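You operate a simulated robot arm through the tools that you are given. There is no shell and no other tool. Be economical: measure what you need, move in short steps, check, and stop when the job is done.

Carry out the task below with a simulated two-armed robot. There is one attempt and no reset: what you move stays moved.

TASK
Add the matching loose sweet to the jar on the gift order card, close it and crate it.
Fine: hold the jar while its lid turns; the lid ends tight.

Only the result counts: the job must be done as asked and must still hold three seconds after the hand-in. Knocking over, shifting, dropping, spilling or breaking anything else fails it. Lids that push on must go on centred and level and be pressed home; caps that screw on are set level and turned clockwise until they are tight.

THE ROBOT
Two 7-joint arms with two-finger parallel grippers on one trunk, on a base that drives. Base frame: it is fixed to the floor where the robot stands at the start and does not move with it; the origin is under the middle of the robot, x ahead of it, y to its left, z up. Lengths are in mm, angles in degrees, forces in N, time in s.
The left shoulder is at the start at [60, 143, 926], the right one opposite. With the tool pointing down near the work surface each hand reaches from about 320 to 740 mm from the robot's upright axis, wherever it stands, measured 20 degrees to its own side. Places, roughly: top of the long table [700, -400, 800]; crate [600, -700, 800]. Payload 1.57 kg a hand.
The TCP of each hand is the grasp point between the finger pads, 30 mm short of the fingertips. In the tool frame z runs along the fingers and y along their closing line. The gripper opens to 110 mm. The fingers are 24 mm wide and 12 mm thick; the gripper's body (48 by 112 mm) begins 78 mm behind the TCP.
Orientation is that of the tool frame in the base frame, as a unit quaternion [x, y, z, w]. With the fingers straight down and closing along the base's y, the tool's x points along the base's -x, its y along +y and its z along -z.

THE INTERFACE
- The arms move only by the tool play_rows. It takes "left_moves", "right_moves" or both (then of equal length, played together; a hand with none holds still); each is a list of rows, each a list of 7 numbers: the shift along the base's x, y, z in mm, then the turn, a rotation vector about the base's x, y, z in degrees, then the gripper command, from -1 (shut) to 1 (fully open), values between in proportion. In form: [[dx, dy, dz, wx, wy, wz, fingers], ...]. A call has 1 to 20 rows; each row shifts and turns the commanded pose from where the row before left it. Rows are played at 5 a second. More than 50 mm and 8.6 degrees between two rows, or a gripper value outside its range, and nothing of the call is played. Where a pose cannot be reached the arm comes as near as it can. A force on the tool above 40 N (or 10 N above the force at the start of the call, whichever is more), or a blocked arm, ends the call early, and 0.2 s more pass. The fingers move at their own pace (about 45 mm/s each) and stop on an object; they squeeze with about 22 N. The grip force told is the motor's: it shows also when the fingers shut on nothing. Time passes only in rows, and 0.2 s behind the last, so rows that do not move let the fingers close. It gives the time, the measured TCP pose, the force on the tool (base axes), the opening and the grip force at its end, in the units of the frame above (readings bear some noise), and new pictures: "show" is both (left out), scene, wrist or none (wrist: the cameras of the hands that moved).
- Cameras (640 x 400 px; columns grow to the right, rows downward): "scene" is now at [48.7, 13.5, 1537]; the picture's right is [0.17, -0.98, 0.00], its down [-0.72, -0.13, -0.68] and it looks along [0.67, 0.12, -0.73] (base axes); focal length 254 px, centre (320, 200). "left" rides on the left gripper at [70, -16, -141] in its tool frame; the picture's right is [0.23, 0.97, 0.00], its down [-0.86, 0.20, -0.48] and it looks along [-0.47, 0.11, 0.88] (tool axes); focal length 222 px, centre (320, 200). "right" rides on the right gripper at [70, 16, -141] in its tool frame; the picture's right is [-0.23, 0.97, 0.00], its down [-0.86, -0.20, -0.48] and it looks along [-0.47, -0.11, 0.88] (tool axes); focal length 222 px, centre (320, 200). There is no depth. A picture from a camera that has moved, and an enlarged one, comes with that camera's place and axes in the base frame and with its lens.
- slide_trunk(by): slides the trunk up (or, below 0, down) by that many mm; the arms and the scene camera ride with it, the base frame stays. It gives what a move gives, with no picture.
- roll_base(legs): drives the robot by 1 to 6 legs, each [ahead, left, turn to the left] in mm, mm and degrees, along the robot's own axes; the way and the turn of a leg run together, so that a leg with both is an arc; at most 1500 mm and 180 degrees a leg. The arms and the cameras ride along, it lands a little off, and it stops where it bumps. It gives what a move gives, and a new picture of the scene camera.
- head_to(pan, tilt): turns the head with the scene camera to pan (to the left, within 86 degrees either way) and tilt (down, from -29 to 69), counted from straight ahead of the robot. It gives what a move gives, and a new picture of the scene camera.
- zoom(camera, box): a new picture of the part [left, top, right, bottom] of that camera's present view, enlarged. It takes no simulated time.
- sign_off(): hands the job in; it is judged then, once.

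Work in short steps. Places have to be worked out from the pictures, the camera data and where the tool is seen: move nearer, look again, correct. Check each grasp and each placing, and mend what went wrong. You have 120 turns and 170 pictures in all, those below and enlarged ones among them. Open the grippers and draw the arms clear of the work before you hand the job in, unless the task says otherwise; then end with one line.

The tools are called after ">>>" as name(argument=value, ...) on one line, values as JSON. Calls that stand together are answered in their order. play_rows: Moves the arms, as the interface text tells. Its arguments: {"type":"object","properties":{"left_moves":{"type":"array","items":{"type":"array","items":{"type":"number"}}},"right_moves":{"type":"array","items":{"type":"array","items":{"type":"number"}}},"show":{"type":"string","enum":["both","scene","wrist","none"]}},"required":[]} The other tools are called the same way: slide_trunk (by) slides the trunk up or down; roll_base (legs) drives the base; head_to (pan, tilt) turns the head that bears the scene camera; zoom (camera, box) takes an enlarged picture of a part of a camera's view; sign_off () hands the job in.

At the start:

```text
clock: 0.0
left_tool_pos: [515.7, 129.9, 1091.2]
left_ee_rot: [0.0, 1.0, 0.0, 0.001]
left_ft_force: [-1.1, -0.4, 0.0]
left_finger_gap: 110.1
left_grip_force: 0.1
right_tool_pos: [403.7, -221.7, 1091.7]
right_ee_rot: [0.0, 1.0, 0.001, -0.001]
right_ft_force: [-0.1, 0.8, 0.7]
right_finger_gap: 109.9
right_grip_force: 0.0
trunk travel left (down, up): [-525.0, 65.0]
robot x, y, heading: [-0.9, 2.0, -0.2]
head pan, tilt: [10.0, 46.9]
```

scene: 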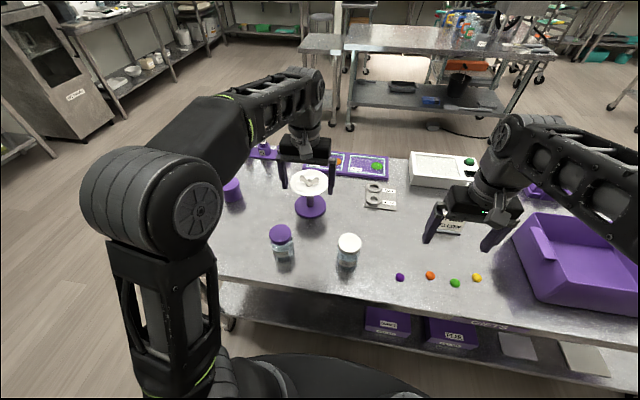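
right: 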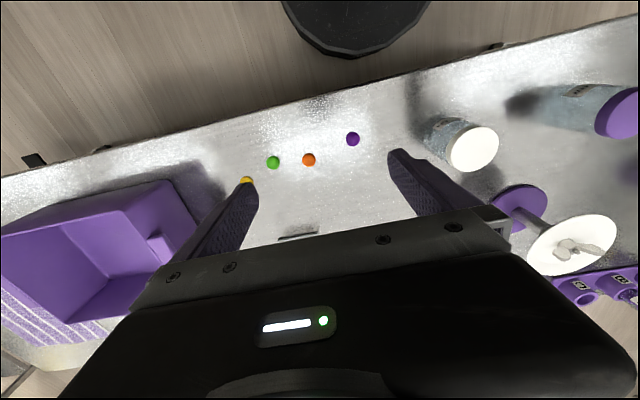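
left: 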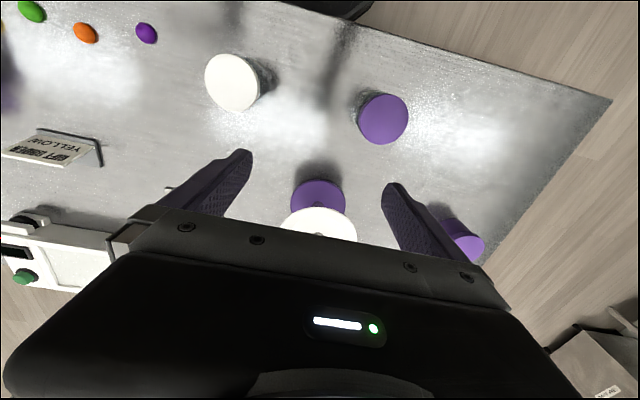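

The left wrist view shows the order card. I enlarge the card and the jars.

>>> zoom(camera="left", box=[0, 120, 120, 195])

>>> zoom(camera="scene", box=[220, 200, 400, 312])

>>> zoom(camera="scene", box=[340, 140, 640, 328])

```text
5.33 times, centred on (60, 158) of left
camera zoom: at [446.5, 113.2, 1233.1], right [-0.23, 0.97, 0.0], down [0.85, 0.2, 0.48], along [0.47, 0.11, -0.88], focal length 1185 px, centre (1707, 427)
```

zoom: 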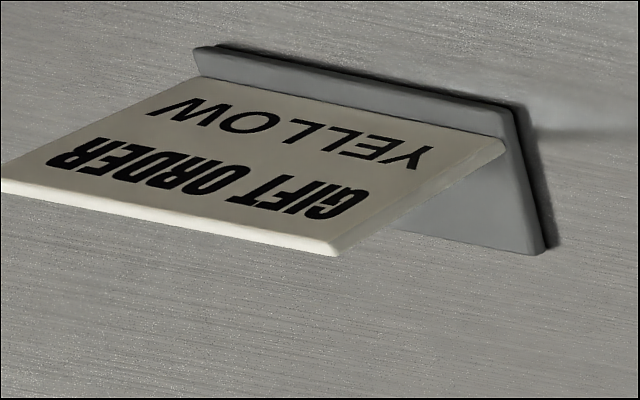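

```text
3.56 times, centred on (310, 256) of scene
camera zoom: at [48.7, 13.5, 1537.0], right [0.17, -0.98, 0.0], down [-0.72, -0.13, -0.68], along [0.67, 0.12, -0.73], focal length 902 px, centre (356, 1)
```

zoom: 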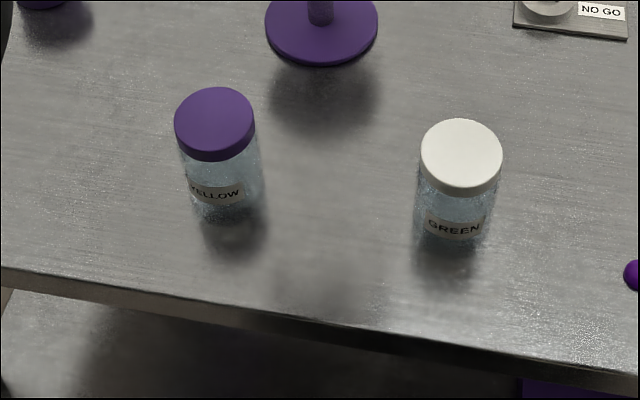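

```text
2.13 times, centred on (490, 234) of scene
camera zoom: at [48.7, 13.5, 1537.0], right [0.17, -0.98, 0.0], down [-0.72, -0.13, -0.68], along [0.67, 0.12, -0.73], focal length 540 px, centre (-42, 128)
```

zoom: 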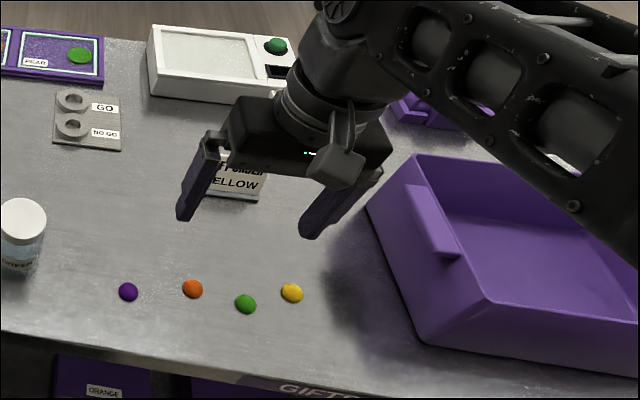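

The order is YELLOW, so I need the jar labelled YELLOW (purple lid, about (475,208), top about z 909) and the yellow sweet (about (483,-399)). I'll shift the base left a little so the jar and the sweet are both in the right arm's reach while the left hand holds the jar.

>>> roll_base(legs=[[0, 60, 0]])

>>> head_to(pan=15, tilt=55)

```text
clock: 1.0
left_tool_pos: [516.3, 191.8, 1091.1]
left_ee_rot: [0.0, 1.0, -0.001, 0.001]
left_ft_force: [0.1, 0.8, 0.1]
left_finger_gap: 110.1
left_grip_force: 0.0
right_tool_pos: [405.0, -160.7, 1091.8]
right_ee_rot: [0.001, 1.0, 0.0, 0.0]
right_ft_force: [-0.2, 0.2, -0.6]
right_finger_gap: 110.3
right_grip_force: 0.0
trunk travel left (down, up): [-525.0, 65.0]
robot x, y, heading: [-0.5, 60.7, 0.1]
head pan, tilt: [10.0, 46.9]
camera scene: at [48.8, 75.9, 1536.9], right [0.17, -0.98, 0.0], down [-0.72, -0.13, -0.68], along [0.67, 0.12, -0.73], focal length 254 px, centre (320, 200)
```

scene: 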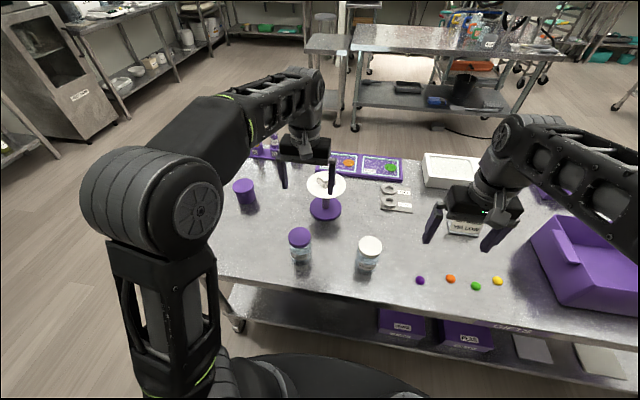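

```text
clock: 1.7
left_tool_pos: [517.6, 188.3, 1091.2]
left_ee_rot: [0.001, 1.0, 0.0, 0.001]
left_ft_force: [0.3, 0.1, -0.3]
left_finger_gap: 109.9
left_grip_force: 0.1
right_tool_pos: [403.9, -162.9, 1091.6]
right_ee_rot: [0.001, 1.0, 0.0, 0.0]
right_ft_force: [0.2, 0.2, 1.5]
right_finger_gap: 110.0
right_grip_force: 0.0
trunk travel left (down, up): [-525.0, 65.0]
robot x, y, heading: [-2.1, 64.3, -0.0]
head pan, tilt: [15.0, 55.0]
camera scene: at [39.9, 78.4, 1526.3], right [0.26, -0.97, 0.0], down [-0.79, -0.21, -0.57], along [0.55, 0.15, -0.82], focal length 254 px, centre (320, 200)
```

scene: 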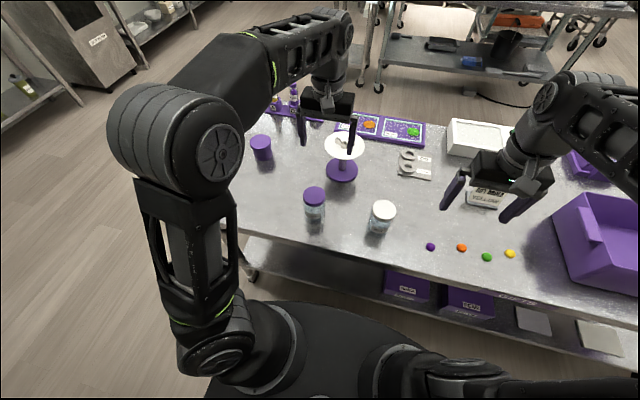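

The base is at y≈62. I turn the left hand into a side-gripping pose: yawed 45° and tilted to about 27° below horizontal, standing off to the left and front of the yellow jar.

>>> play_rows(left_moves=[[-25, 22, -15, 0, 0, -7.5, 1], [-25, 22, -15, 0, 0, -7.5, 1], [-25, 22, -15, 0, 0, -7.5, 1], [-25, 22, -15, 0, 0, -7.5, 1], [-25, 22, -15, 0, 0, -7.5, 1], [-25, 22, -15, 0, 0, -7.5, 1], [0, 0, 0, -5.55, -5.55, 0, 1], [0, 0, 0, -5.55, -5.55, 0, 1], [0, 0, 0, -5.55, -5.55, 0, 1], [0, 0, 0, -5.55, -5.55, 0, 1], [0, 0, 0, -5.55, -5.55, 0, 1], [0, 0, 0, -5.55, -5.55, 0, 1], [0, 0, 0, -5.55, -5.55, 0, 1], [0, 0, 0, -5.55, -5.55, 0, 1], [0, 0, 0, 0, 0, 0, 1]])

```text
clock: 4.9
left_tool_pos: [366.0, 320.7, 1001.5]
left_ee_rot: [0.327, 0.788, -0.2, 0.482]
left_ft_force: [-0.2, 0.0, -0.7]
left_finger_gap: 110.0
left_grip_force: 0.0
right_tool_pos: [405.2, -162.1, 1090.6]
right_ee_rot: [0.001, 1.0, 0.0, 0.0]
right_ft_force: [-0.3, 0.4, -0.4]
right_finger_gap: 109.7
right_grip_force: 0.0
trunk travel left (down, up): [-525.0, 65.0]
robot x, y, heading: [3.5, 59.4, -0.3]
head pan, tilt: [15.0, 55.0]
camera scene: at [39.9, 78.3, 1526.2], right [0.26, -0.97, 0.0], down [-0.79, -0.21, -0.57], along [0.55, 0.15, -0.82], focal length 254 px, centre (320, 200)
camera left: at [243.6, 420.5, 1003.9], right [0.62, 0.76, -0.2], down [0.11, 0.17, 0.98], along [0.78, -0.63, 0.02], focal length 222 px, centre (320, 200)
```

scene: 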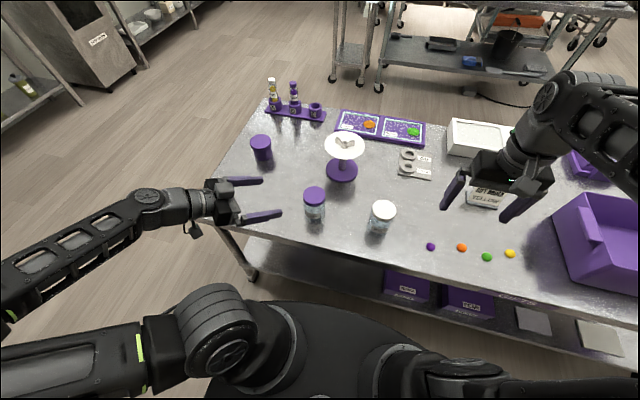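
left: 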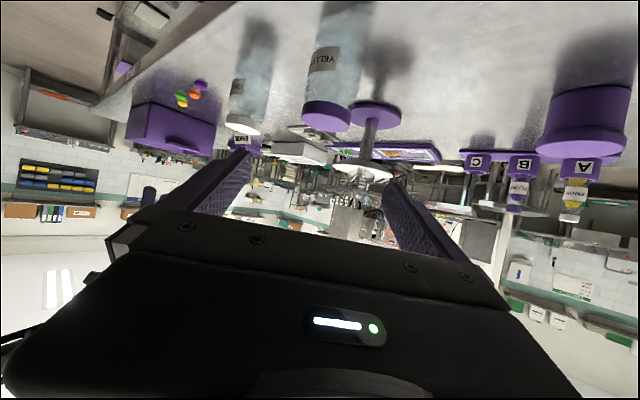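

The side pose worked and the arm is clear. I zoom in for a finer fix on the yellow jar.

>>> zoom(camera="scene", box=[240, 160, 400, 260])

>>> zoom(camera="left", box=[200, 0, 440, 150])

```text
4.00 times, centred on (320, 210) of scene
camera zoom: at [39.9, 78.3, 1526.2], right [0.26, -0.97, 0.0], down [-0.79, -0.21, -0.57], along [0.55, 0.15, -0.82], focal length 1014 px, centre (320, 160)
```

zoom: 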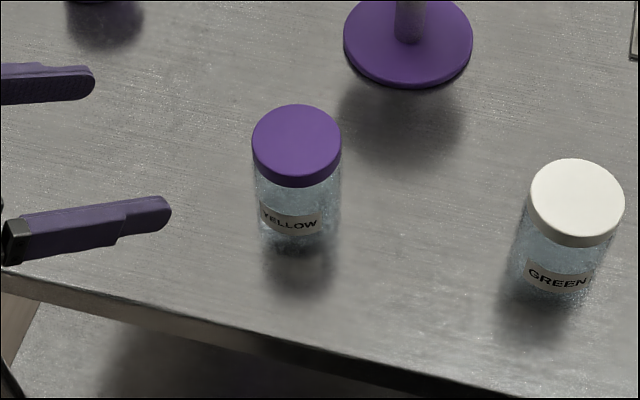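

```text
2.67 times, centred on (320, 75) of left
camera zoom: at [243.6, 420.5, 1003.9], right [0.62, 0.76, -0.2], down [0.11, 0.17, 0.98], along [0.78, -0.63, 0.02], focal length 592 px, centre (320, 533)
```

zoom: 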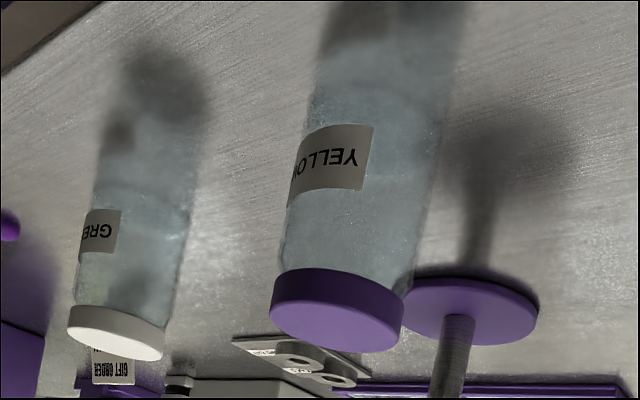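

The jar axis is at about (474,211) with the lid top near z 905. I lower the left hand to z≈838 and go part of the way in.

>>> play_rows(left_moves=[[0, 0, -40, 0, 0, 0, 1], [0, 0, -40, 0, 0, 0, 1], [0, 0, -42, 0, 0, 0, 1], [0, 0, -41, 0, 0, 0, 1], [20, -20, 0, 0, 0, 0, 1], [20, -20, 0, 0, 0, 0, 1], [0, 0, 0, 0, 0, 0, 1]])

>>> zoom(camera="scene", box=[240, 160, 400, 260])

```text
clock: 6.5
left_tool_pos: [406.3, 280.5, 840.3]
left_ee_rot: [0.327, 0.788, -0.199, 0.482]
left_ft_force: [0.1, -0.4, -0.1]
left_finger_gap: 110.2
left_grip_force: 0.0
right_tool_pos: [404.3, -162.3, 1091.9]
right_ee_rot: [0.001, 1.0, 0.0, 0.0]
right_ft_force: [0.4, 0.6, -0.1]
right_finger_gap: 110.0
right_grip_force: 0.2
trunk travel left (down, up): [-525.0, 65.0]
robot x, y, heading: [-0.6, 59.4, -0.0]
head pan, tilt: [15.0, 55.0]
camera scene: at [39.6, 78.7, 1526.2], right [0.26, -0.97, 0.0], down [-0.79, -0.21, -0.57], along [0.55, 0.15, -0.82], focal length 254 px, centre (320, 200)
camera left: at [283.3, 381.6, 842.6], right [0.62, 0.76, -0.2], down [0.12, 0.17, 0.98], along [0.78, -0.63, 0.01], focal length 222 px, centre (320, 200)
```

scene: 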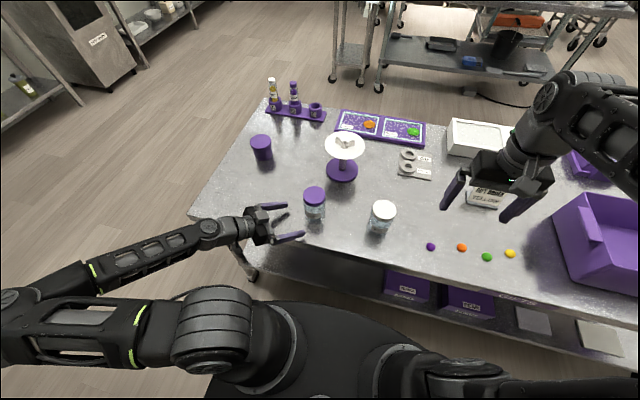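
left: 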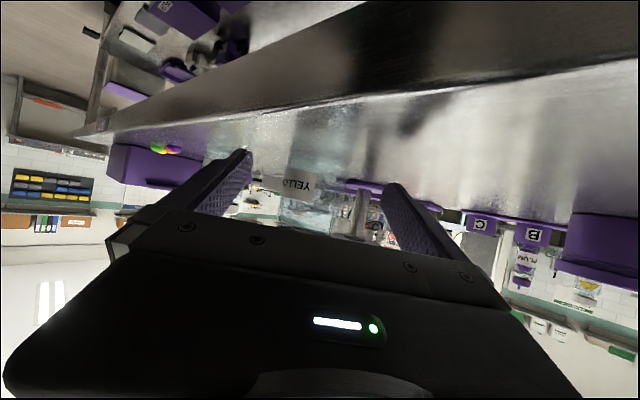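

```text
4.00 times, centred on (320, 210) of scene
camera zoom: at [39.6, 78.7, 1526.2], right [0.26, -0.97, 0.0], down [-0.79, -0.21, -0.57], along [0.55, 0.15, -0.82], focal length 1014 px, centre (320, 160)
```

zoom: 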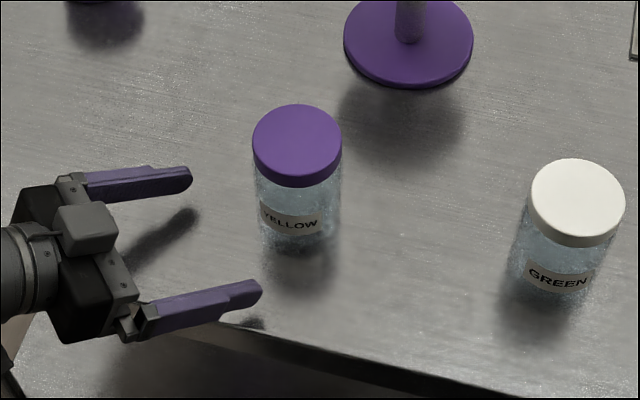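

The camera calibration checks out (projected fingertips match). The jar is in line with the hand, so I drive in to about (464,220) and close.

>>> play_rows(left_moves=[[14, -15, 0, 0, 0, 0, 1], [15, -15, 0, 0, 0, 0, 1], [14, -15, 0, 0, 0, 0, 1], [14, -15, -2, 0, 0, 0, 1], [0, 0, 0, 0, 0, 0, 1]], show="none")

>>> zoom(camera="scene", box=[240, 160, 400, 260])

```text
clock: 7.7
left_tool_pos: [461.4, 221.9, 835.2]
left_ee_rot: [0.327, 0.788, -0.2, 0.482]
left_ft_force: [-0.1, 0.1, 0.0]
left_finger_gap: 109.9
left_grip_force: 0.1
right_tool_pos: [403.4, -162.4, 1092.0]
right_ee_rot: [0.001, 1.0, 0.0, 0.001]
right_ft_force: [1.1, -0.4, 0.5]
right_finger_gap: 109.9
right_grip_force: 0.2
trunk travel left (down, up): [-525.0, 65.0]
robot x, y, heading: [-0.4, 58.6, -0.2]
head pan, tilt: [15.0, 55.0]
```

```text
4.00 times, centred on (320, 210) of scene
camera zoom: at [39.6, 78.8, 1526.2], right [0.26, -0.97, 0.0], down [-0.79, -0.21, -0.57], along [0.55, 0.15, -0.82], focal length 1014 px, centre (320, 160)
```

zoom: 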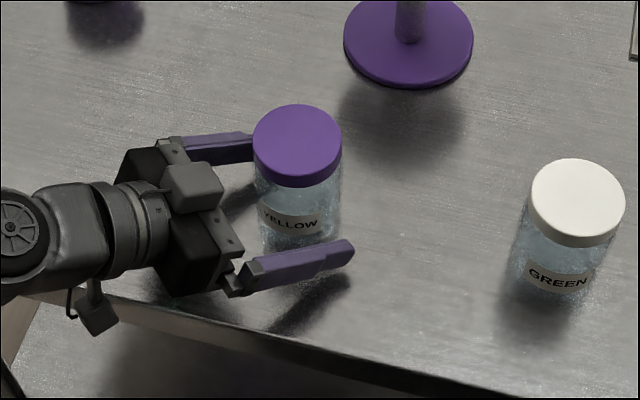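

Fingers straddle the jar body; I close them gently.

>>> play_rows(left_moves=[[0, 0, 0, 0, 0, 0, 0.4], [0, 0, 0, 0, 0, 0, 0.25], [0, 0, 0, 0, 0, 0, 0.1], [0, 0, 0, 0, 0, 0, -0.2], [0, 0, 0, 0, 0, 0, -1], [0, 0, 0, 0, 0, 0, -1], [0, 0, 0, 0, 0, 0, -1]], show="none")

>>> zoom(camera="scene", box=[240, 160, 400, 260])

```text
clock: 9.3
left_tool_pos: [462.0, 221.9, 835.7]
left_ee_rot: [0.327, 0.789, -0.199, 0.481]
left_ft_force: [0.2, -1.2, -0.8]
left_finger_gap: 71.0
left_grip_force: 21.8
right_tool_pos: [402.8, -161.4, 1091.6]
right_ee_rot: [0.001, 1.0, 0.0, 0.0]
right_ft_force: [0.3, -1.1, -0.5]
right_finger_gap: 110.0
right_grip_force: 0.0
trunk travel left (down, up): [-525.0, 65.0]
robot x, y, heading: [-1.3, 60.9, -0.1]
head pan, tilt: [15.0, 55.0]
```

```text
4.00 times, centred on (320, 210) of scene
camera zoom: at [39.9, 78.7, 1526.2], right [0.26, -0.97, 0.0], down [-0.79, -0.21, -0.57], along [0.55, 0.15, -0.82], focal length 1014 px, centre (320, 160)
```

zoom: 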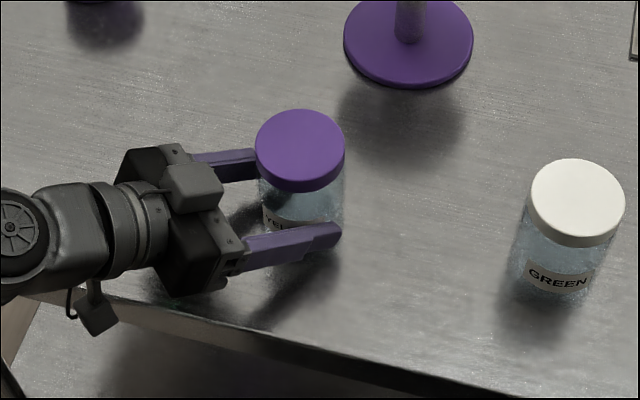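

The jar is gripped (71 mm, 22 N), lid now centred at about (473,210), top about z 900. I bring the right hand above it, pre-turned clockwise 72° to leave room for counter-clockwise unscrewing.

>>> play_rows(right_moves=[[8, 41, 0, 0, 0, -8, 1], [8, 41, 0, 0, 0, -8, 1], [8, 41, 0, 0, 0, -8, 1], [8, 41, 0, 0, 0, -8, 1], [8, 41, 0, 0, 0, -8, 1], [8, 41, -10, 0, 0, -8, 1], [8, 42, -20, 0, 0, -8, 1], [7, 42, -25, 0, 0, -8, 1], [7, 42, -25, 0, 0, -8, 1], [0, 0, 0, 0, 0, 0, 1]])

>>> zoom(camera="scene", box=[240, 110, 480, 260])

```text
clock: 11.5
left_tool_pos: [461.8, 222.2, 835.6]
left_ee_rot: [0.327, 0.788, -0.2, 0.482]
left_ft_force: [0.5, -0.9, 1.7]
left_finger_gap: 71.0
left_grip_force: 21.9
right_tool_pos: [473.3, 210.5, 1009.8]
right_ee_rot: [0.589, 0.808, -0.001, 0.0]
right_ft_force: [0.5, -0.1, -0.6]
right_finger_gap: 110.1
right_grip_force: 0.0
trunk travel left (down, up): [-525.0, 65.0]
robot x, y, heading: [0.9, 59.3, -0.0]
head pan, tilt: [15.0, 55.0]
camera scene: at [39.8, 78.7, 1526.2], right [0.26, -0.97, 0.0], down [-0.79, -0.21, -0.57], along [0.55, 0.15, -0.82], focal length 254 px, centre (320, 200)
camera right: at [468.3, 281.7, 1151.5], right [1.0, 0.08, 0.0], down [0.07, -0.88, 0.48], along [0.04, -0.48, -0.88], focal length 222 px, centre (320, 200)
```

scene: 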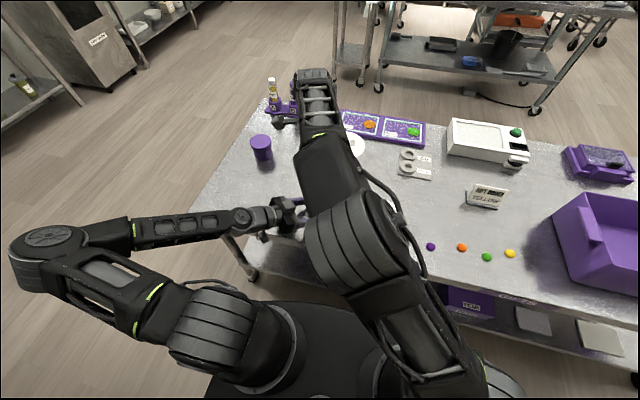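
right: 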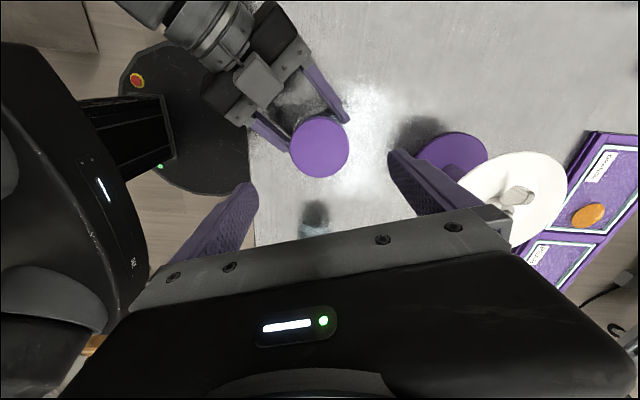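

```text
2.67 times, centred on (360, 185) of scene
camera zoom: at [39.8, 78.7, 1526.2], right [0.26, -0.97, 0.0], down [-0.79, -0.21, -0.57], along [0.55, 0.15, -0.82], focal length 676 px, centre (213, 240)
```

zoom: 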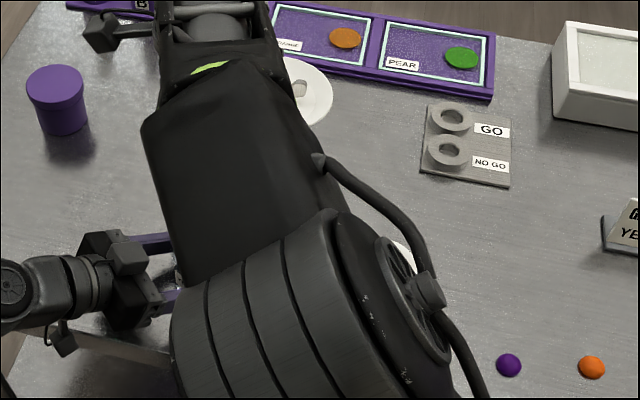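

The wrist view puts the lid at (472.7, 212), right where I expected. I descend to TCP z≈910 with the fingertips around the lid only, then check.

>>> play_rows(right_moves=[[0, 0.5, -30, 0, 0, 0, 0.7], [0, 0.5, -30, 0, 0, 0, 0.7], [0, 0, -20, 0, 0, 0, 0.7], [0, 0, -18, 0, 0, 0, 0.7], [0, 0, 0, 0, 0, 0, 0.7]])

>>> zoom(camera="left", box=[200, 100, 440, 250])

```text
clock: 12.7
left_tool_pos: [460.9, 222.7, 834.8]
left_ee_rot: [0.327, 0.788, -0.2, 0.483]
left_ft_force: [-0.2, -1.3, 0.2]
left_finger_gap: 70.7
left_grip_force: 21.8
right_tool_pos: [473.1, 213.5, 914.3]
right_ee_rot: [0.588, 0.809, 0.0, 0.0]
right_ft_force: [-0.5, -0.1, -1.2]
right_finger_gap: 93.4
right_grip_force: 0.0
trunk travel left (down, up): [-525.0, 65.0]
robot x, y, heading: [1.9, 59.3, -0.3]
head pan, tilt: [15.0, 55.0]
camera scene: at [39.8, 78.8, 1526.2], right [0.26, -0.97, 0.0], down [-0.79, -0.21, -0.57], along [0.55, 0.15, -0.82], focal length 254 px, centre (320, 200)
camera right: at [468.5, 285.1, 1054.7], right [1.0, 0.08, 0.0], down [0.07, -0.87, 0.48], along [0.04, -0.48, -0.88], focal length 222 px, centre (320, 200)
```

scene: 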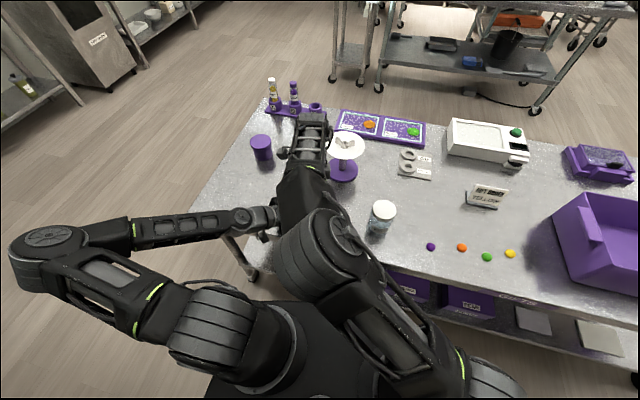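
right: 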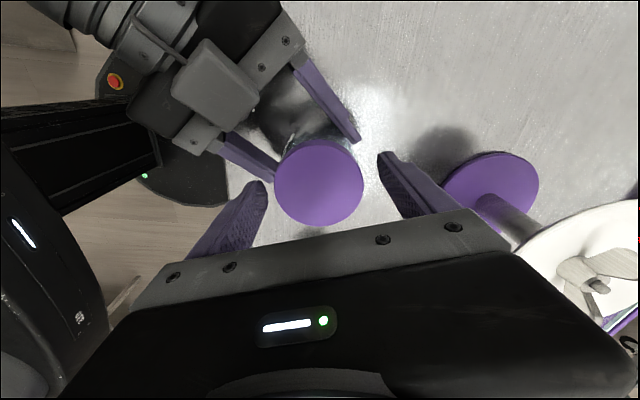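

```text
2.67 times, centred on (320, 175) of left
camera zoom: at [338.5, 322.3, 837.7], right [0.62, 0.76, -0.2], down [0.12, 0.17, 0.98], along [0.78, -0.63, 0.01], focal length 592 px, centre (320, 267)
```

zoom: 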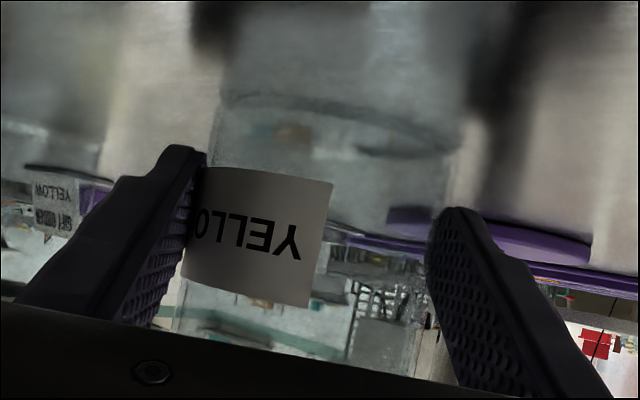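

The lid is centred between the right fingers. Lid height looks like ~15 mm (882–897), so I lower 2 mm more and close on it.

>>> play_rows(right_moves=[[0, -0.5, -2, 0, 0, 0, 0.6], [0, 0, 0, 0, 0, 0, 0.4], [0, 0, 0, 0, 0, 0, 0.2], [0, 0, 0, 0, 0, 0, -1], [0, 0, 0, 0, 0, 0, -1], [0, 0, 0, 0, 0, 0, -1]], show="wrist")

```text
clock: 14.1
left_tool_pos: [461.9, 223.1, 835.1]
left_ee_rot: [0.326, 0.789, -0.199, 0.482]
left_ft_force: [9.4, 1.8, -0.3]
left_finger_gap: 70.8
left_grip_force: 22.1
right_tool_pos: [472.6, 211.9, 912.5]
right_ee_rot: [0.589, 0.808, -0.001, -0.001]
right_ft_force: [-9.0, -1.2, 1.1]
right_finger_gap: 67.4
right_grip_force: 21.9
trunk travel left (down, up): [-525.0, 65.0]
robot x, y, heading: [-0.8, 60.6, -0.1]
head pan, tilt: [15.0, 55.0]
camera right: at [468.5, 283.9, 1053.1], right [1.0, 0.08, 0.0], down [0.07, -0.87, 0.48], along [0.04, -0.48, -0.88], focal length 222 px, centre (320, 200)
```

right: 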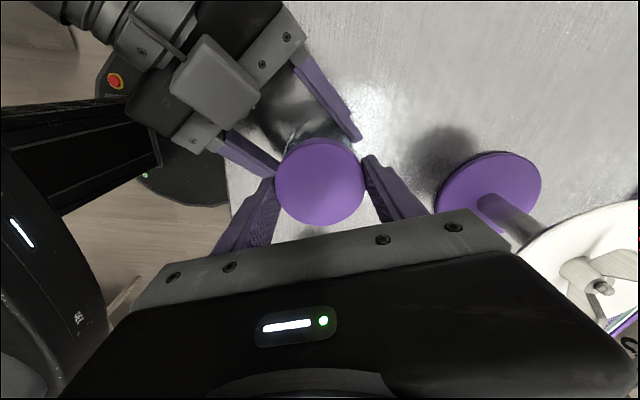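

Lid gripped (67.4 mm). A small sideways preload shows, so I relieve it by 1 mm and start turning counter-clockwise.

>>> play_rows(right_moves=[[-1, 0, 0, 0, 0, 3, -1], [0, 0, 0, 0, 0, 8, -1], [0, 0, 0.2, 0, 0, 8, -1], [0, 0, 0.2, 0, 0, 8, -1], [0, 0, 0.2, 0, 0, 8, -1], [0, 0, 0, 0, 0, 0, -1]], show="wrist")

```text
clock: 15.5
left_tool_pos: [462.0, 221.3, 835.9]
left_ee_rot: [0.327, 0.788, -0.199, 0.482]
left_ft_force: [4.4, -0.5, 0.5]
left_finger_gap: 71.1
left_grip_force: 22.0
right_tool_pos: [472.1, 210.9, 912.1]
right_ee_rot: [0.317, 0.948, 0.0, 0.0]
right_ft_force: [-4.0, -0.2, 0.7]
right_finger_gap: 67.6
right_grip_force: 22.1
trunk travel left (down, up): [-525.0, 65.0]
robot x, y, heading: [1.5, 62.2, -0.2]
head pan, tilt: [15.0, 55.0]
camera right: at [427.1, 266.3, 1053.5], right [0.77, 0.64, 0.0], down [0.56, -0.67, 0.48], along [0.31, -0.37, -0.88], focal length 222 px, centre (320, 200)
```

right: 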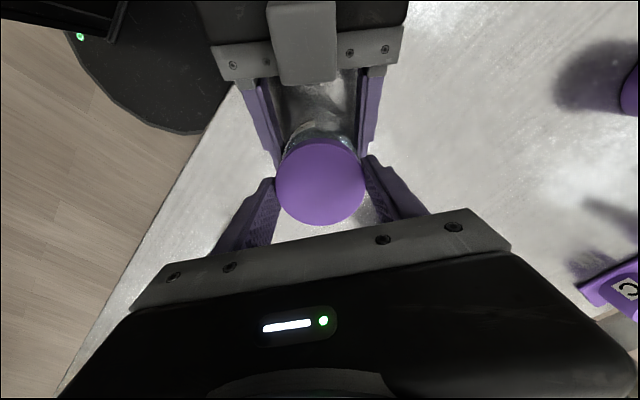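

No trouble in the forces. I carry on counter-clockwise by another 80°.

>>> play_rows(right_moves=[[0, 0, 0.2, 0, 0, 8, -1], [0, 0, 0.2, 0, 0, 8, -1], [0, 0, 0.2, 0, 0, 8, -1], [0, 0, 0.2, 0, 0, 8, -1], [0, 0, 0.2, 0, 0, 8, -1], [0, 0, 0.2, 0, 0, 8, -1], [0, 0, 0.2, 0, 0, 8, -1], [0, 0, 0.2, 0, 0, 8, -1], [0, 0, 0.2, 0, 0, 8, -1], [0, 0, 0.2, 0, 0, 8, -1], [0, 0, 0, 0, 0, 0, -1]], show="wrist")

```text
clock: 17.9
left_tool_pos: [460.6, 222.8, 834.7]
left_ee_rot: [0.327, 0.788, -0.199, 0.483]
left_ft_force: [-0.2, 6.5, 9.5]
left_finger_gap: 71.1
left_grip_force: 21.9
right_tool_pos: [474.0, 210.5, 914.0]
right_ee_rot: [-0.367, 0.93, -0.001, -0.001]
right_ft_force: [-0.4, -5.7, -10.3]
right_finger_gap: 67.5
right_grip_force: 21.7
trunk travel left (down, up): [-525.0, 65.0]
robot x, y, heading: [-2.8, 61.7, 0.2]
head pan, tilt: [15.0, 55.0]
camera right: at [411.6, 175.4, 1055.4], right [-0.5, 0.87, 0.0], down [0.76, 0.44, 0.48], along [0.42, 0.24, -0.88], focal length 222 px, centre (320, 200)
```

right: 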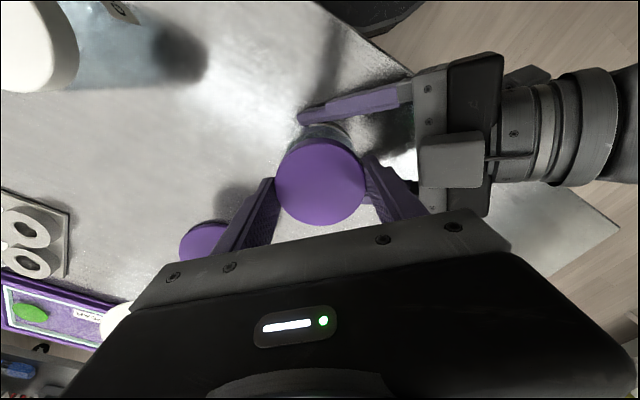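

The downward pull shows I lifted faster than the thread gives. I keep turning without lifting.

>>> play_rows(right_moves=[[0, 0, -0.5, 0, 0, 8, -1], [0, 0, 0, 0, 0, 8, -1], [0, 0, 0, 0, 0, 8, -1], [0, 0, 0, 0, 0, 8, -1], [0, 0, 0, 0, 0, 8, -1], [0, 0, 0, 0, 0, 8, -1], [0, 0, 0, 0, 0, 8, -1], [0, 0, 0, 0, 0, 0, -1]], show="wrist")

```text
clock: 19.7
left_tool_pos: [461.3, 222.7, 834.9]
left_ee_rot: [0.327, 0.789, -0.199, 0.481]
left_ft_force: [-2.8, 13.8, 6.0]
left_finger_gap: 71.2
left_grip_force: 22.6
right_tool_pos: [473.6, 210.9, 914.1]
right_ee_rot: [0.76, -0.649, 0.0, 0.0]
right_ft_force: [6.1, -12.3, 0.4]
right_finger_gap: 67.7
right_grip_force: 22.0
trunk travel left (down, up): [-525.0, 65.0]
robot x, y, heading: [3.0, 60.5, -0.2]
head pan, tilt: [15.0, 55.0]
camera right: at [468.5, 139.7, 1055.1], right [-1.0, 0.07, 0.0], down [0.06, 0.88, 0.48], along [0.04, 0.48, -0.88], focal length 222 px, centre (320, 200)
```

right: 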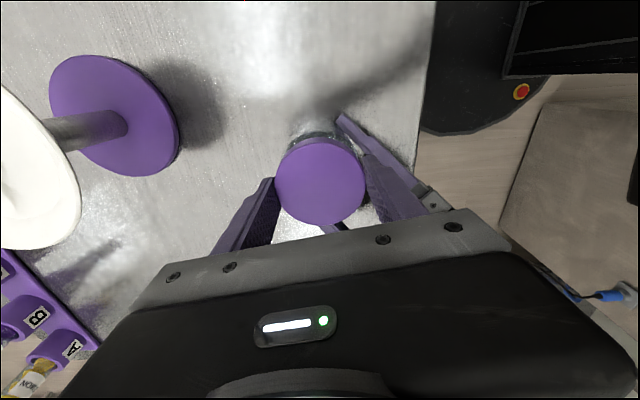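

The thread rise is catching up, about 2 mm in 170°. I relieve the side force and turn further.

>>> play_rows(right_moves=[[0.5, -1, 0, 0, 0, 8, -1], [0, 0, 0, 0, 0, 8, -1], [0, 0, 0, 0, 0, 8, -1], [0, 0, 0, 0, 0, 8, -1], [0, 0, 0, 0, 0, 8, -1], [0, 0, 0, 0, 0, 0, -1]], show="wrist")

```text
clock: 21.1
left_tool_pos: [462.9, 221.5, 834.4]
left_ee_rot: [0.327, 0.788, -0.2, 0.482]
left_ft_force: [-0.8, 2.2, 1.0]
left_finger_gap: 70.8
left_grip_force: 21.8
right_tool_pos: [473.1, 210.1, 914.1]
right_ee_rot: [0.937, -0.35, 0.0, -0.001]
right_ft_force: [0.2, -1.6, 0.5]
right_finger_gap: 67.7
right_grip_force: 21.3
trunk travel left (down, up): [-525.0, 65.0]
robot x, y, heading: [0.8, 62.1, -0.2]
head pan, tilt: [15.0, 55.0]
camera right: at [515.8, 152.4, 1055.6], right [-0.81, -0.59, 0.0], down [-0.51, 0.71, 0.48], along [-0.28, 0.39, -0.88], focal length 222 px, centre (320, 200)
```

right: 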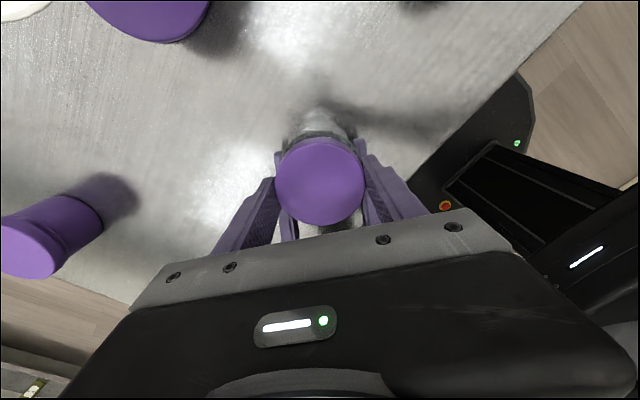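

Forces dropped to near zero, so the lid may be free. I test with a small lift.

>>> play_rows(right_moves=[[0, 0, 1, 0, 0, 0, -1], [0, 0, 1, 0, 0, 0, -1], [0, 0, 0, 0, 0, 0, -1]], show="none")

```text
clock: 21.9
left_tool_pos: [461.0, 221.1, 836.0]
left_ee_rot: [0.328, 0.787, -0.2, 0.482]
left_ft_force: [-6.8, -3.4, 12.4]
left_finger_gap: 70.8
left_grip_force: 22.3
right_tool_pos: [473.3, 208.8, 915.2]
right_ee_rot: [0.936, -0.351, 0.0, 0.0]
right_ft_force: [6.0, 3.7, -12.8]
right_finger_gap: 67.5
right_grip_force: 22.0
trunk travel left (down, up): [-525.0, 65.0]
robot x, y, heading: [1.9, 57.4, -0.1]
head pan, tilt: [15.0, 55.0]
```

Still threaded. I keep the slight upward bias and turn another 40°.

>>> play_rows(right_moves=[[0, 0, 0, 0, 0, 8, -1], [0, 0, 0, 0, 0, 8, -1], [0, 0, 0, 0, 0, 8, -1], [0, 0, 0, 0, 0, 8, -1], [0, 0, 0, 0, 0, 8, -1], [0, 0, 0, 0, 0, 0, -1]], show="wrist")

```text
clock: 23.3
left_tool_pos: [461.5, 222.2, 834.5]
left_ee_rot: [0.327, 0.788, -0.199, 0.482]
left_ft_force: [-7.1, -8.8, 9.7]
left_finger_gap: 71.1
left_grip_force: 21.9
right_tool_pos: [472.2, 209.5, 918.0]
right_ee_rot: [1.0, -0.009, 0.0, -0.001]
right_ft_force: [8.3, 8.4, -12.3]
right_finger_gap: 67.6
right_grip_force: 21.5
trunk travel left (down, up): [-525.0, 65.0]
robot x, y, heading: [1.6, 58.3, -0.1]
head pan, tilt: [15.0, 55.0]
camera right: at [542.6, 192.6, 1057.6], right [-0.24, -0.97, 0.0], down [-0.85, 0.21, 0.48], along [-0.46, 0.12, -0.88], focal length 222 px, centre (320, 200)
```

right: 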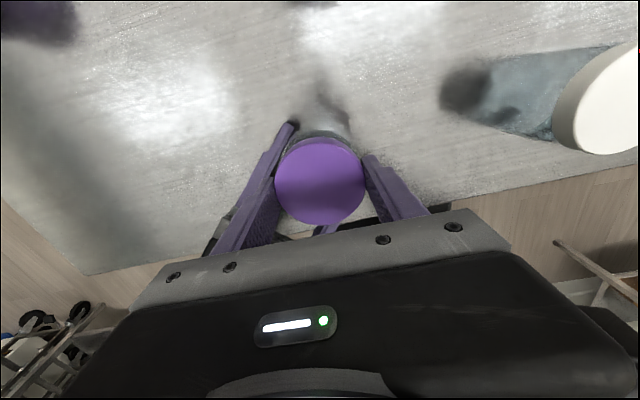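

The lid has risen ~4–5 mm along with the hand (same spot in the wrist view). I turn another 40° with the bias.

>>> play_rows(right_moves=[[0, 0.5, 0, 0, 0, 8, -1], [0.5, 0.5, 0, 0, 0, 8, -1], [0, 0, 0, 0, 0, 8, -1], [0, 0, 0, 0, 0, 8, -1], [0, 0, 0, 0, 0, 8, -1], [0, 0, 0, 0, 0, 0, -1]], show="wrist")

```text
clock: 24.5
left_tool_pos: [461.1, 223.9, 835.0]
left_ee_rot: [0.326, 0.789, -0.198, 0.482]
left_ft_force: [-3.3, 3.6, 4.5]
left_finger_gap: 71.2
left_grip_force: 21.8
right_tool_pos: [457.0, 228.3, 926.5]
right_ee_rot: [0.969, 0.244, 0.009, 0.022]
right_ft_force: [1.4, -3.5, 2.9]
right_finger_gap: 69.0
right_grip_force: 0.1
right hand out of reach, approached as far as the arm can: row 4, 5
trunk travel left (down, up): [-525.0, 65.0]
robot x, y, heading: [-1.2, 62.1, -0.2]
head pan, tilt: [15.0, 55.0]
stopped in row 6 (left hand): the force on the tool passed its limit (the readings are from after the stop); the commanded pose is now the measured one
camera right: at [522.2, 252.5, 1069.5], right [0.26, -0.96, 0.04], down [-0.86, -0.21, 0.46], along [-0.43, -0.16, -0.89], focal length 222 px, centre (320, 200)
```

right: 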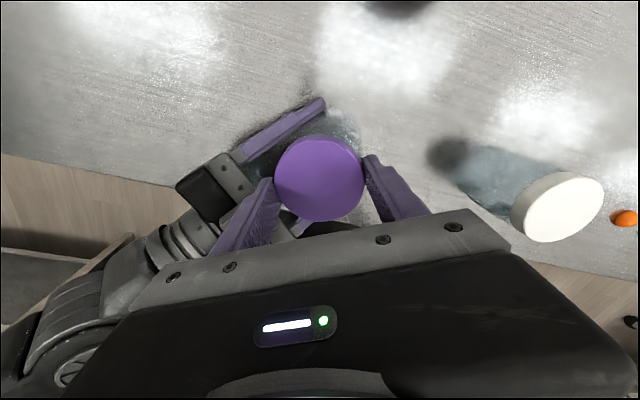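

The arm hit its turn limit and moved sideways, and the lid seems to have come off the thread within the grip. I re-close on it without moving.

>>> play_rows(right_moves=[[0, 0, 0, 0, 0, 0, -1], [0, 0, 0, 0, 0, 0, -1], [0, 0, 0, 0, 0, 0, -1]], left_moves=[[0, 0, 0, 0, 0, 0, -1], [0, 0, 0, 0, 0, 0, -1], [0, 0, 0, 0, 0, 0, -1]], show="both")

>>> zoom(camera="right", box=[200, 80, 440, 230])

```text
clock: 25.3
left_tool_pos: [459.8, 223.3, 834.6]
left_ee_rot: [0.326, 0.788, -0.198, 0.482]
left_ft_force: [-4.1, 3.4, 8.0]
left_finger_gap: 71.3
left_grip_force: 22.2
right_tool_pos: [456.9, 229.4, 927.5]
right_ee_rot: [0.97, 0.243, 0.011, 0.022]
right_ft_force: [5.9, -2.9, 0.8]
right_finger_gap: 68.1
right_grip_force: 22.0
trunk travel left (down, up): [-525.0, 65.0]
robot x, y, heading: [3.7, 62.6, -0.2]
head pan, tilt: [15.0, 55.0]
camera scene: at [39.3, 78.6, 1526.3], right [0.26, -0.97, 0.0], down [-0.79, -0.21, -0.57], along [0.55, 0.15, -0.82], focal length 254 px, centre (320, 200)
camera right: at [522.0, 252.9, 1069.2], right [0.26, -0.96, 0.04], down [-0.86, -0.21, 0.46], along [-0.44, -0.16, -0.89], focal length 222 px, centre (320, 200)
camera left: at [338.2, 323.5, 837.6], right [0.61, 0.76, -0.2], down [0.11, 0.16, 0.98], along [0.78, -0.62, 0.01], focal length 222 px, centre (320, 200)
```

scene: 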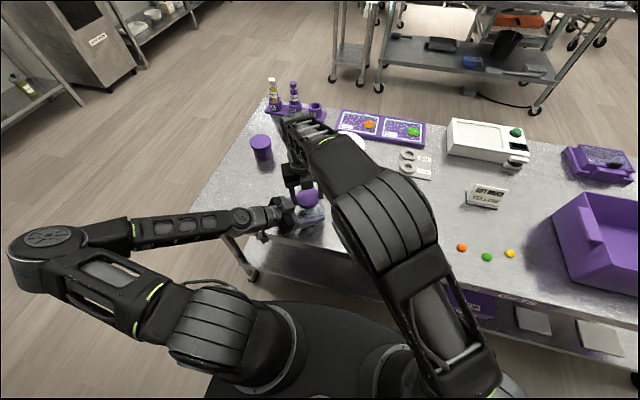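
right: 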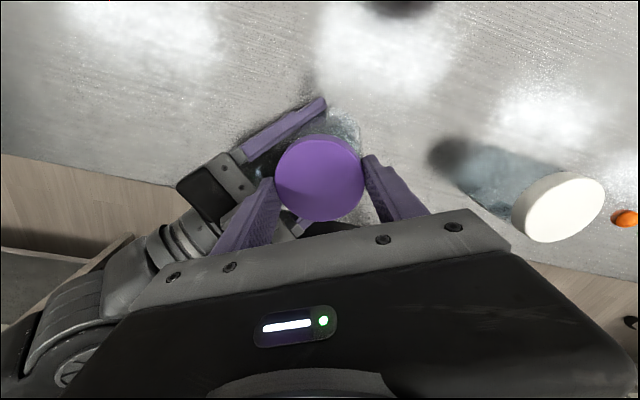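
left: 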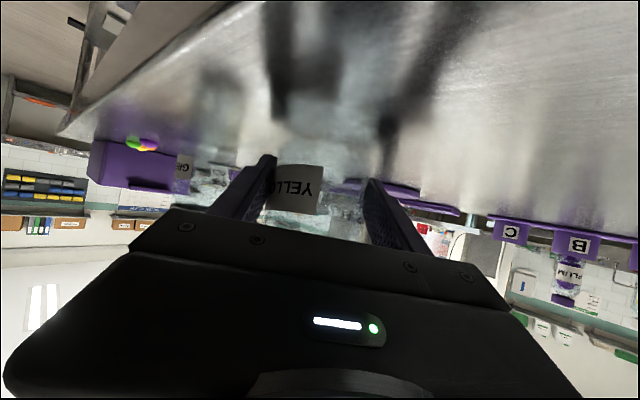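

```text
2.67 times, centred on (320, 155) of right
camera zoom: at [522.0, 252.9, 1069.2], right [0.26, -0.96, 0.04], down [-0.86, -0.21, 0.46], along [-0.44, -0.16, -0.89], focal length 592 px, centre (320, 320)
```

zoom: 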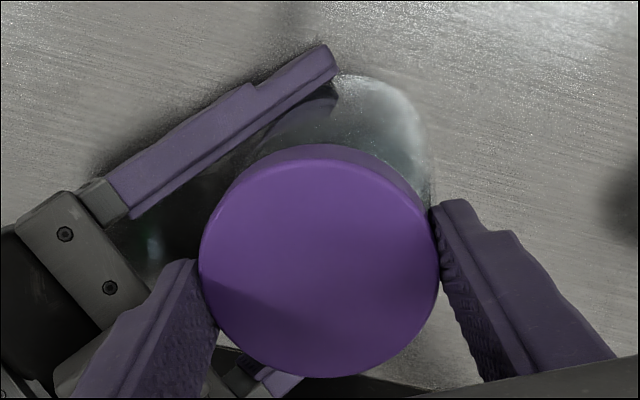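

The lid is held and off the thread, resting just above the jar. I lift it straight up in small steps.

>>> play_rows(right_moves=[[0, 0, 3, 0, 0, 0, -1], [0, 0, 5, 0, 0, 0, -1], [0, 0, 10, 0, 0, -4, -1], [0, 0, 15, 0, 0, -8, -1], [0, 0, 20, 0, 0, -8, -1], [0, 0, 20, 0, 0, -8, -1], [0, 0, 0, 0, 0, -8, -1], [0, 0, 0, 0, 0, 0, -1]], show="both")

>>> zoom(camera="scene", box=[240, 150, 400, 250])

```text
clock: 27.1
left_tool_pos: [460.6, 223.4, 834.3]
left_ee_rot: [0.325, 0.789, -0.197, 0.482]
left_ft_force: [1.2, -1.1, 7.8]
left_finger_gap: 71.2
left_grip_force: 22.0
right_tool_pos: [458.0, 228.0, 1000.0]
right_ee_rot: [0.997, -0.069, 0.003, 0.024]
right_ft_force: [0.4, -0.1, 0.5]
right_finger_gap: 68.2
right_grip_force: 22.3
trunk travel left (down, up): [-525.0, 65.0]
robot x, y, heading: [3.0, 60.7, -0.3]
head pan, tilt: [15.0, 55.0]
camera scene: at [39.3, 78.5, 1526.3], right [0.26, -0.97, 0.0], down [-0.79, -0.21, -0.57], along [0.55, 0.15, -0.82], focal length 254 px, centre (320, 200)
camera right: at [524.3, 209.3, 1143.1], right [-0.36, -0.93, 0.04], down [-0.82, 0.34, 0.46], along [-0.44, 0.13, -0.89], focal length 222 px, centre (320, 200)
```

scene: 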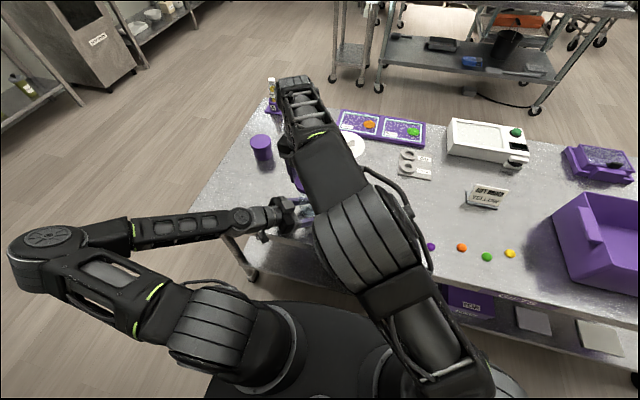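
right: 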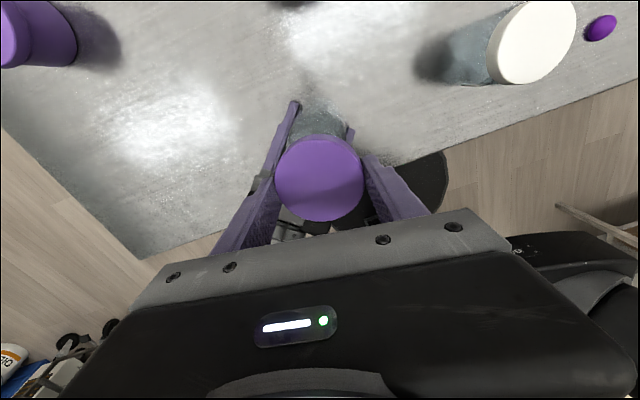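

```text
4.00 times, centred on (320, 200) of scene
camera zoom: at [39.3, 78.5, 1526.3], right [0.26, -0.97, 0.0], down [-0.79, -0.21, -0.57], along [0.55, 0.15, -0.82], focal length 1014 px, centre (320, 200)
```

zoom: 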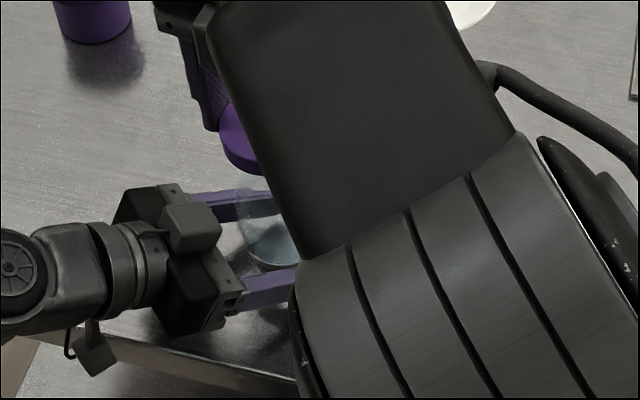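

The lid is free and the jar still held. I level the hand, turn it back and carry the lid over to a free spot around (590,-60).

>>> play_rows(right_moves=[[0, 0, 0, 2.7, 0, 0, -1], [12, -26, 0, 0, 0, -7.5, -1], [12, -26, 0, 0, 0, -7.5, -1], [12, -26, 0, 0, 0, -7.5, -1], [12, -26, 0, 0, 0, -7.5, -1], [12, -26, 0, 0, 0, -7.5, -1], [12, -26, 0, 0, 0, -7.5, -1], [12, -26, 0, 0, 0, -7.5, -1], [12, -26, 0, 0, 0, -7.5, -1], [12, -26, 0, 0, 0, -7.5, -1], [12, -27, 0, 0, 0, -7.5, -1], [12, -27, 0, 0, 0, -7.5, -1], [0, 0, 0, 0, 0, 0, -1]], show="both")

>>> zoom(camera="scene", box=[240, 150, 400, 250])

```text
clock: 29.9
left_tool_pos: [461.9, 224.5, 834.0]
left_ee_rot: [0.325, 0.789, -0.197, 0.482]
left_ft_force: [0.7, 0.3, 5.5]
left_finger_gap: 71.1
left_grip_force: 22.1
right_tool_pos: [588.3, -58.4, 999.8]
right_ee_rot: [-0.704, 0.71, -0.001, 0.0]
right_ft_force: [0.0, -0.3, 0.5]
right_finger_gap: 68.2
right_grip_force: 21.8
trunk travel left (down, up): [-525.0, 65.0]
robot x, y, heading: [-2.8, 65.0, -0.2]
head pan, tilt: [15.0, 55.0]
camera scene: at [39.5, 78.6, 1526.2], right [0.26, -0.97, 0.0], down [-0.79, -0.21, -0.57], along [0.55, 0.15, -0.82], focal length 254 px, centre (320, 200)
camera right: at [573.1, -126.7, 1141.1], right [-0.97, 0.23, 0.0], down [0.21, 0.85, 0.48], along [0.11, 0.46, -0.88], focal length 222 px, centre (320, 200)
```

scene: 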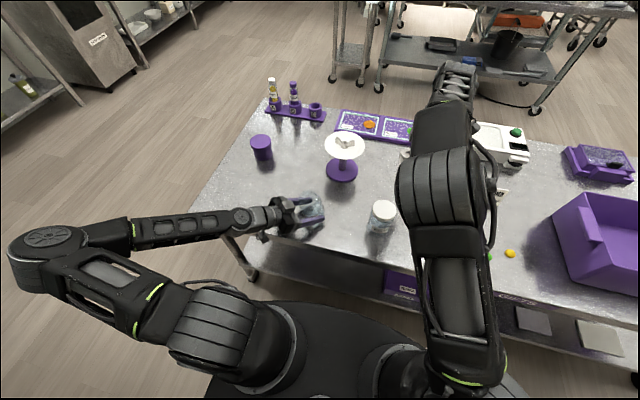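
right: 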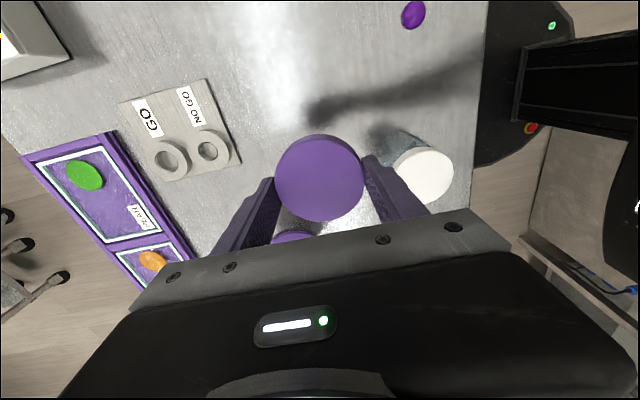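

```text
4.00 times, centred on (320, 200) of scene
camera zoom: at [39.5, 78.6, 1526.2], right [0.26, -0.97, 0.0], down [-0.79, -0.21, -0.57], along [0.55, 0.15, -0.82], focal length 1014 px, centre (320, 200)
```

zoom: 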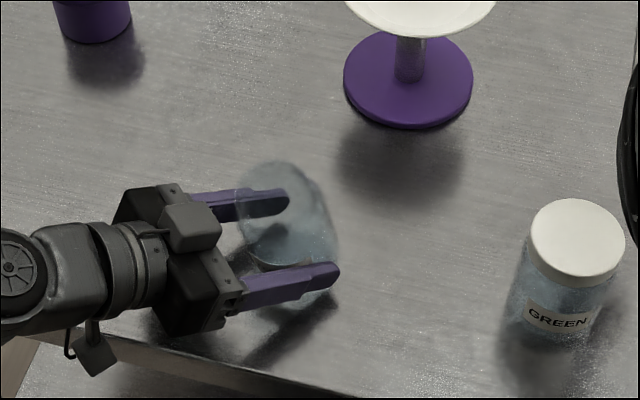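

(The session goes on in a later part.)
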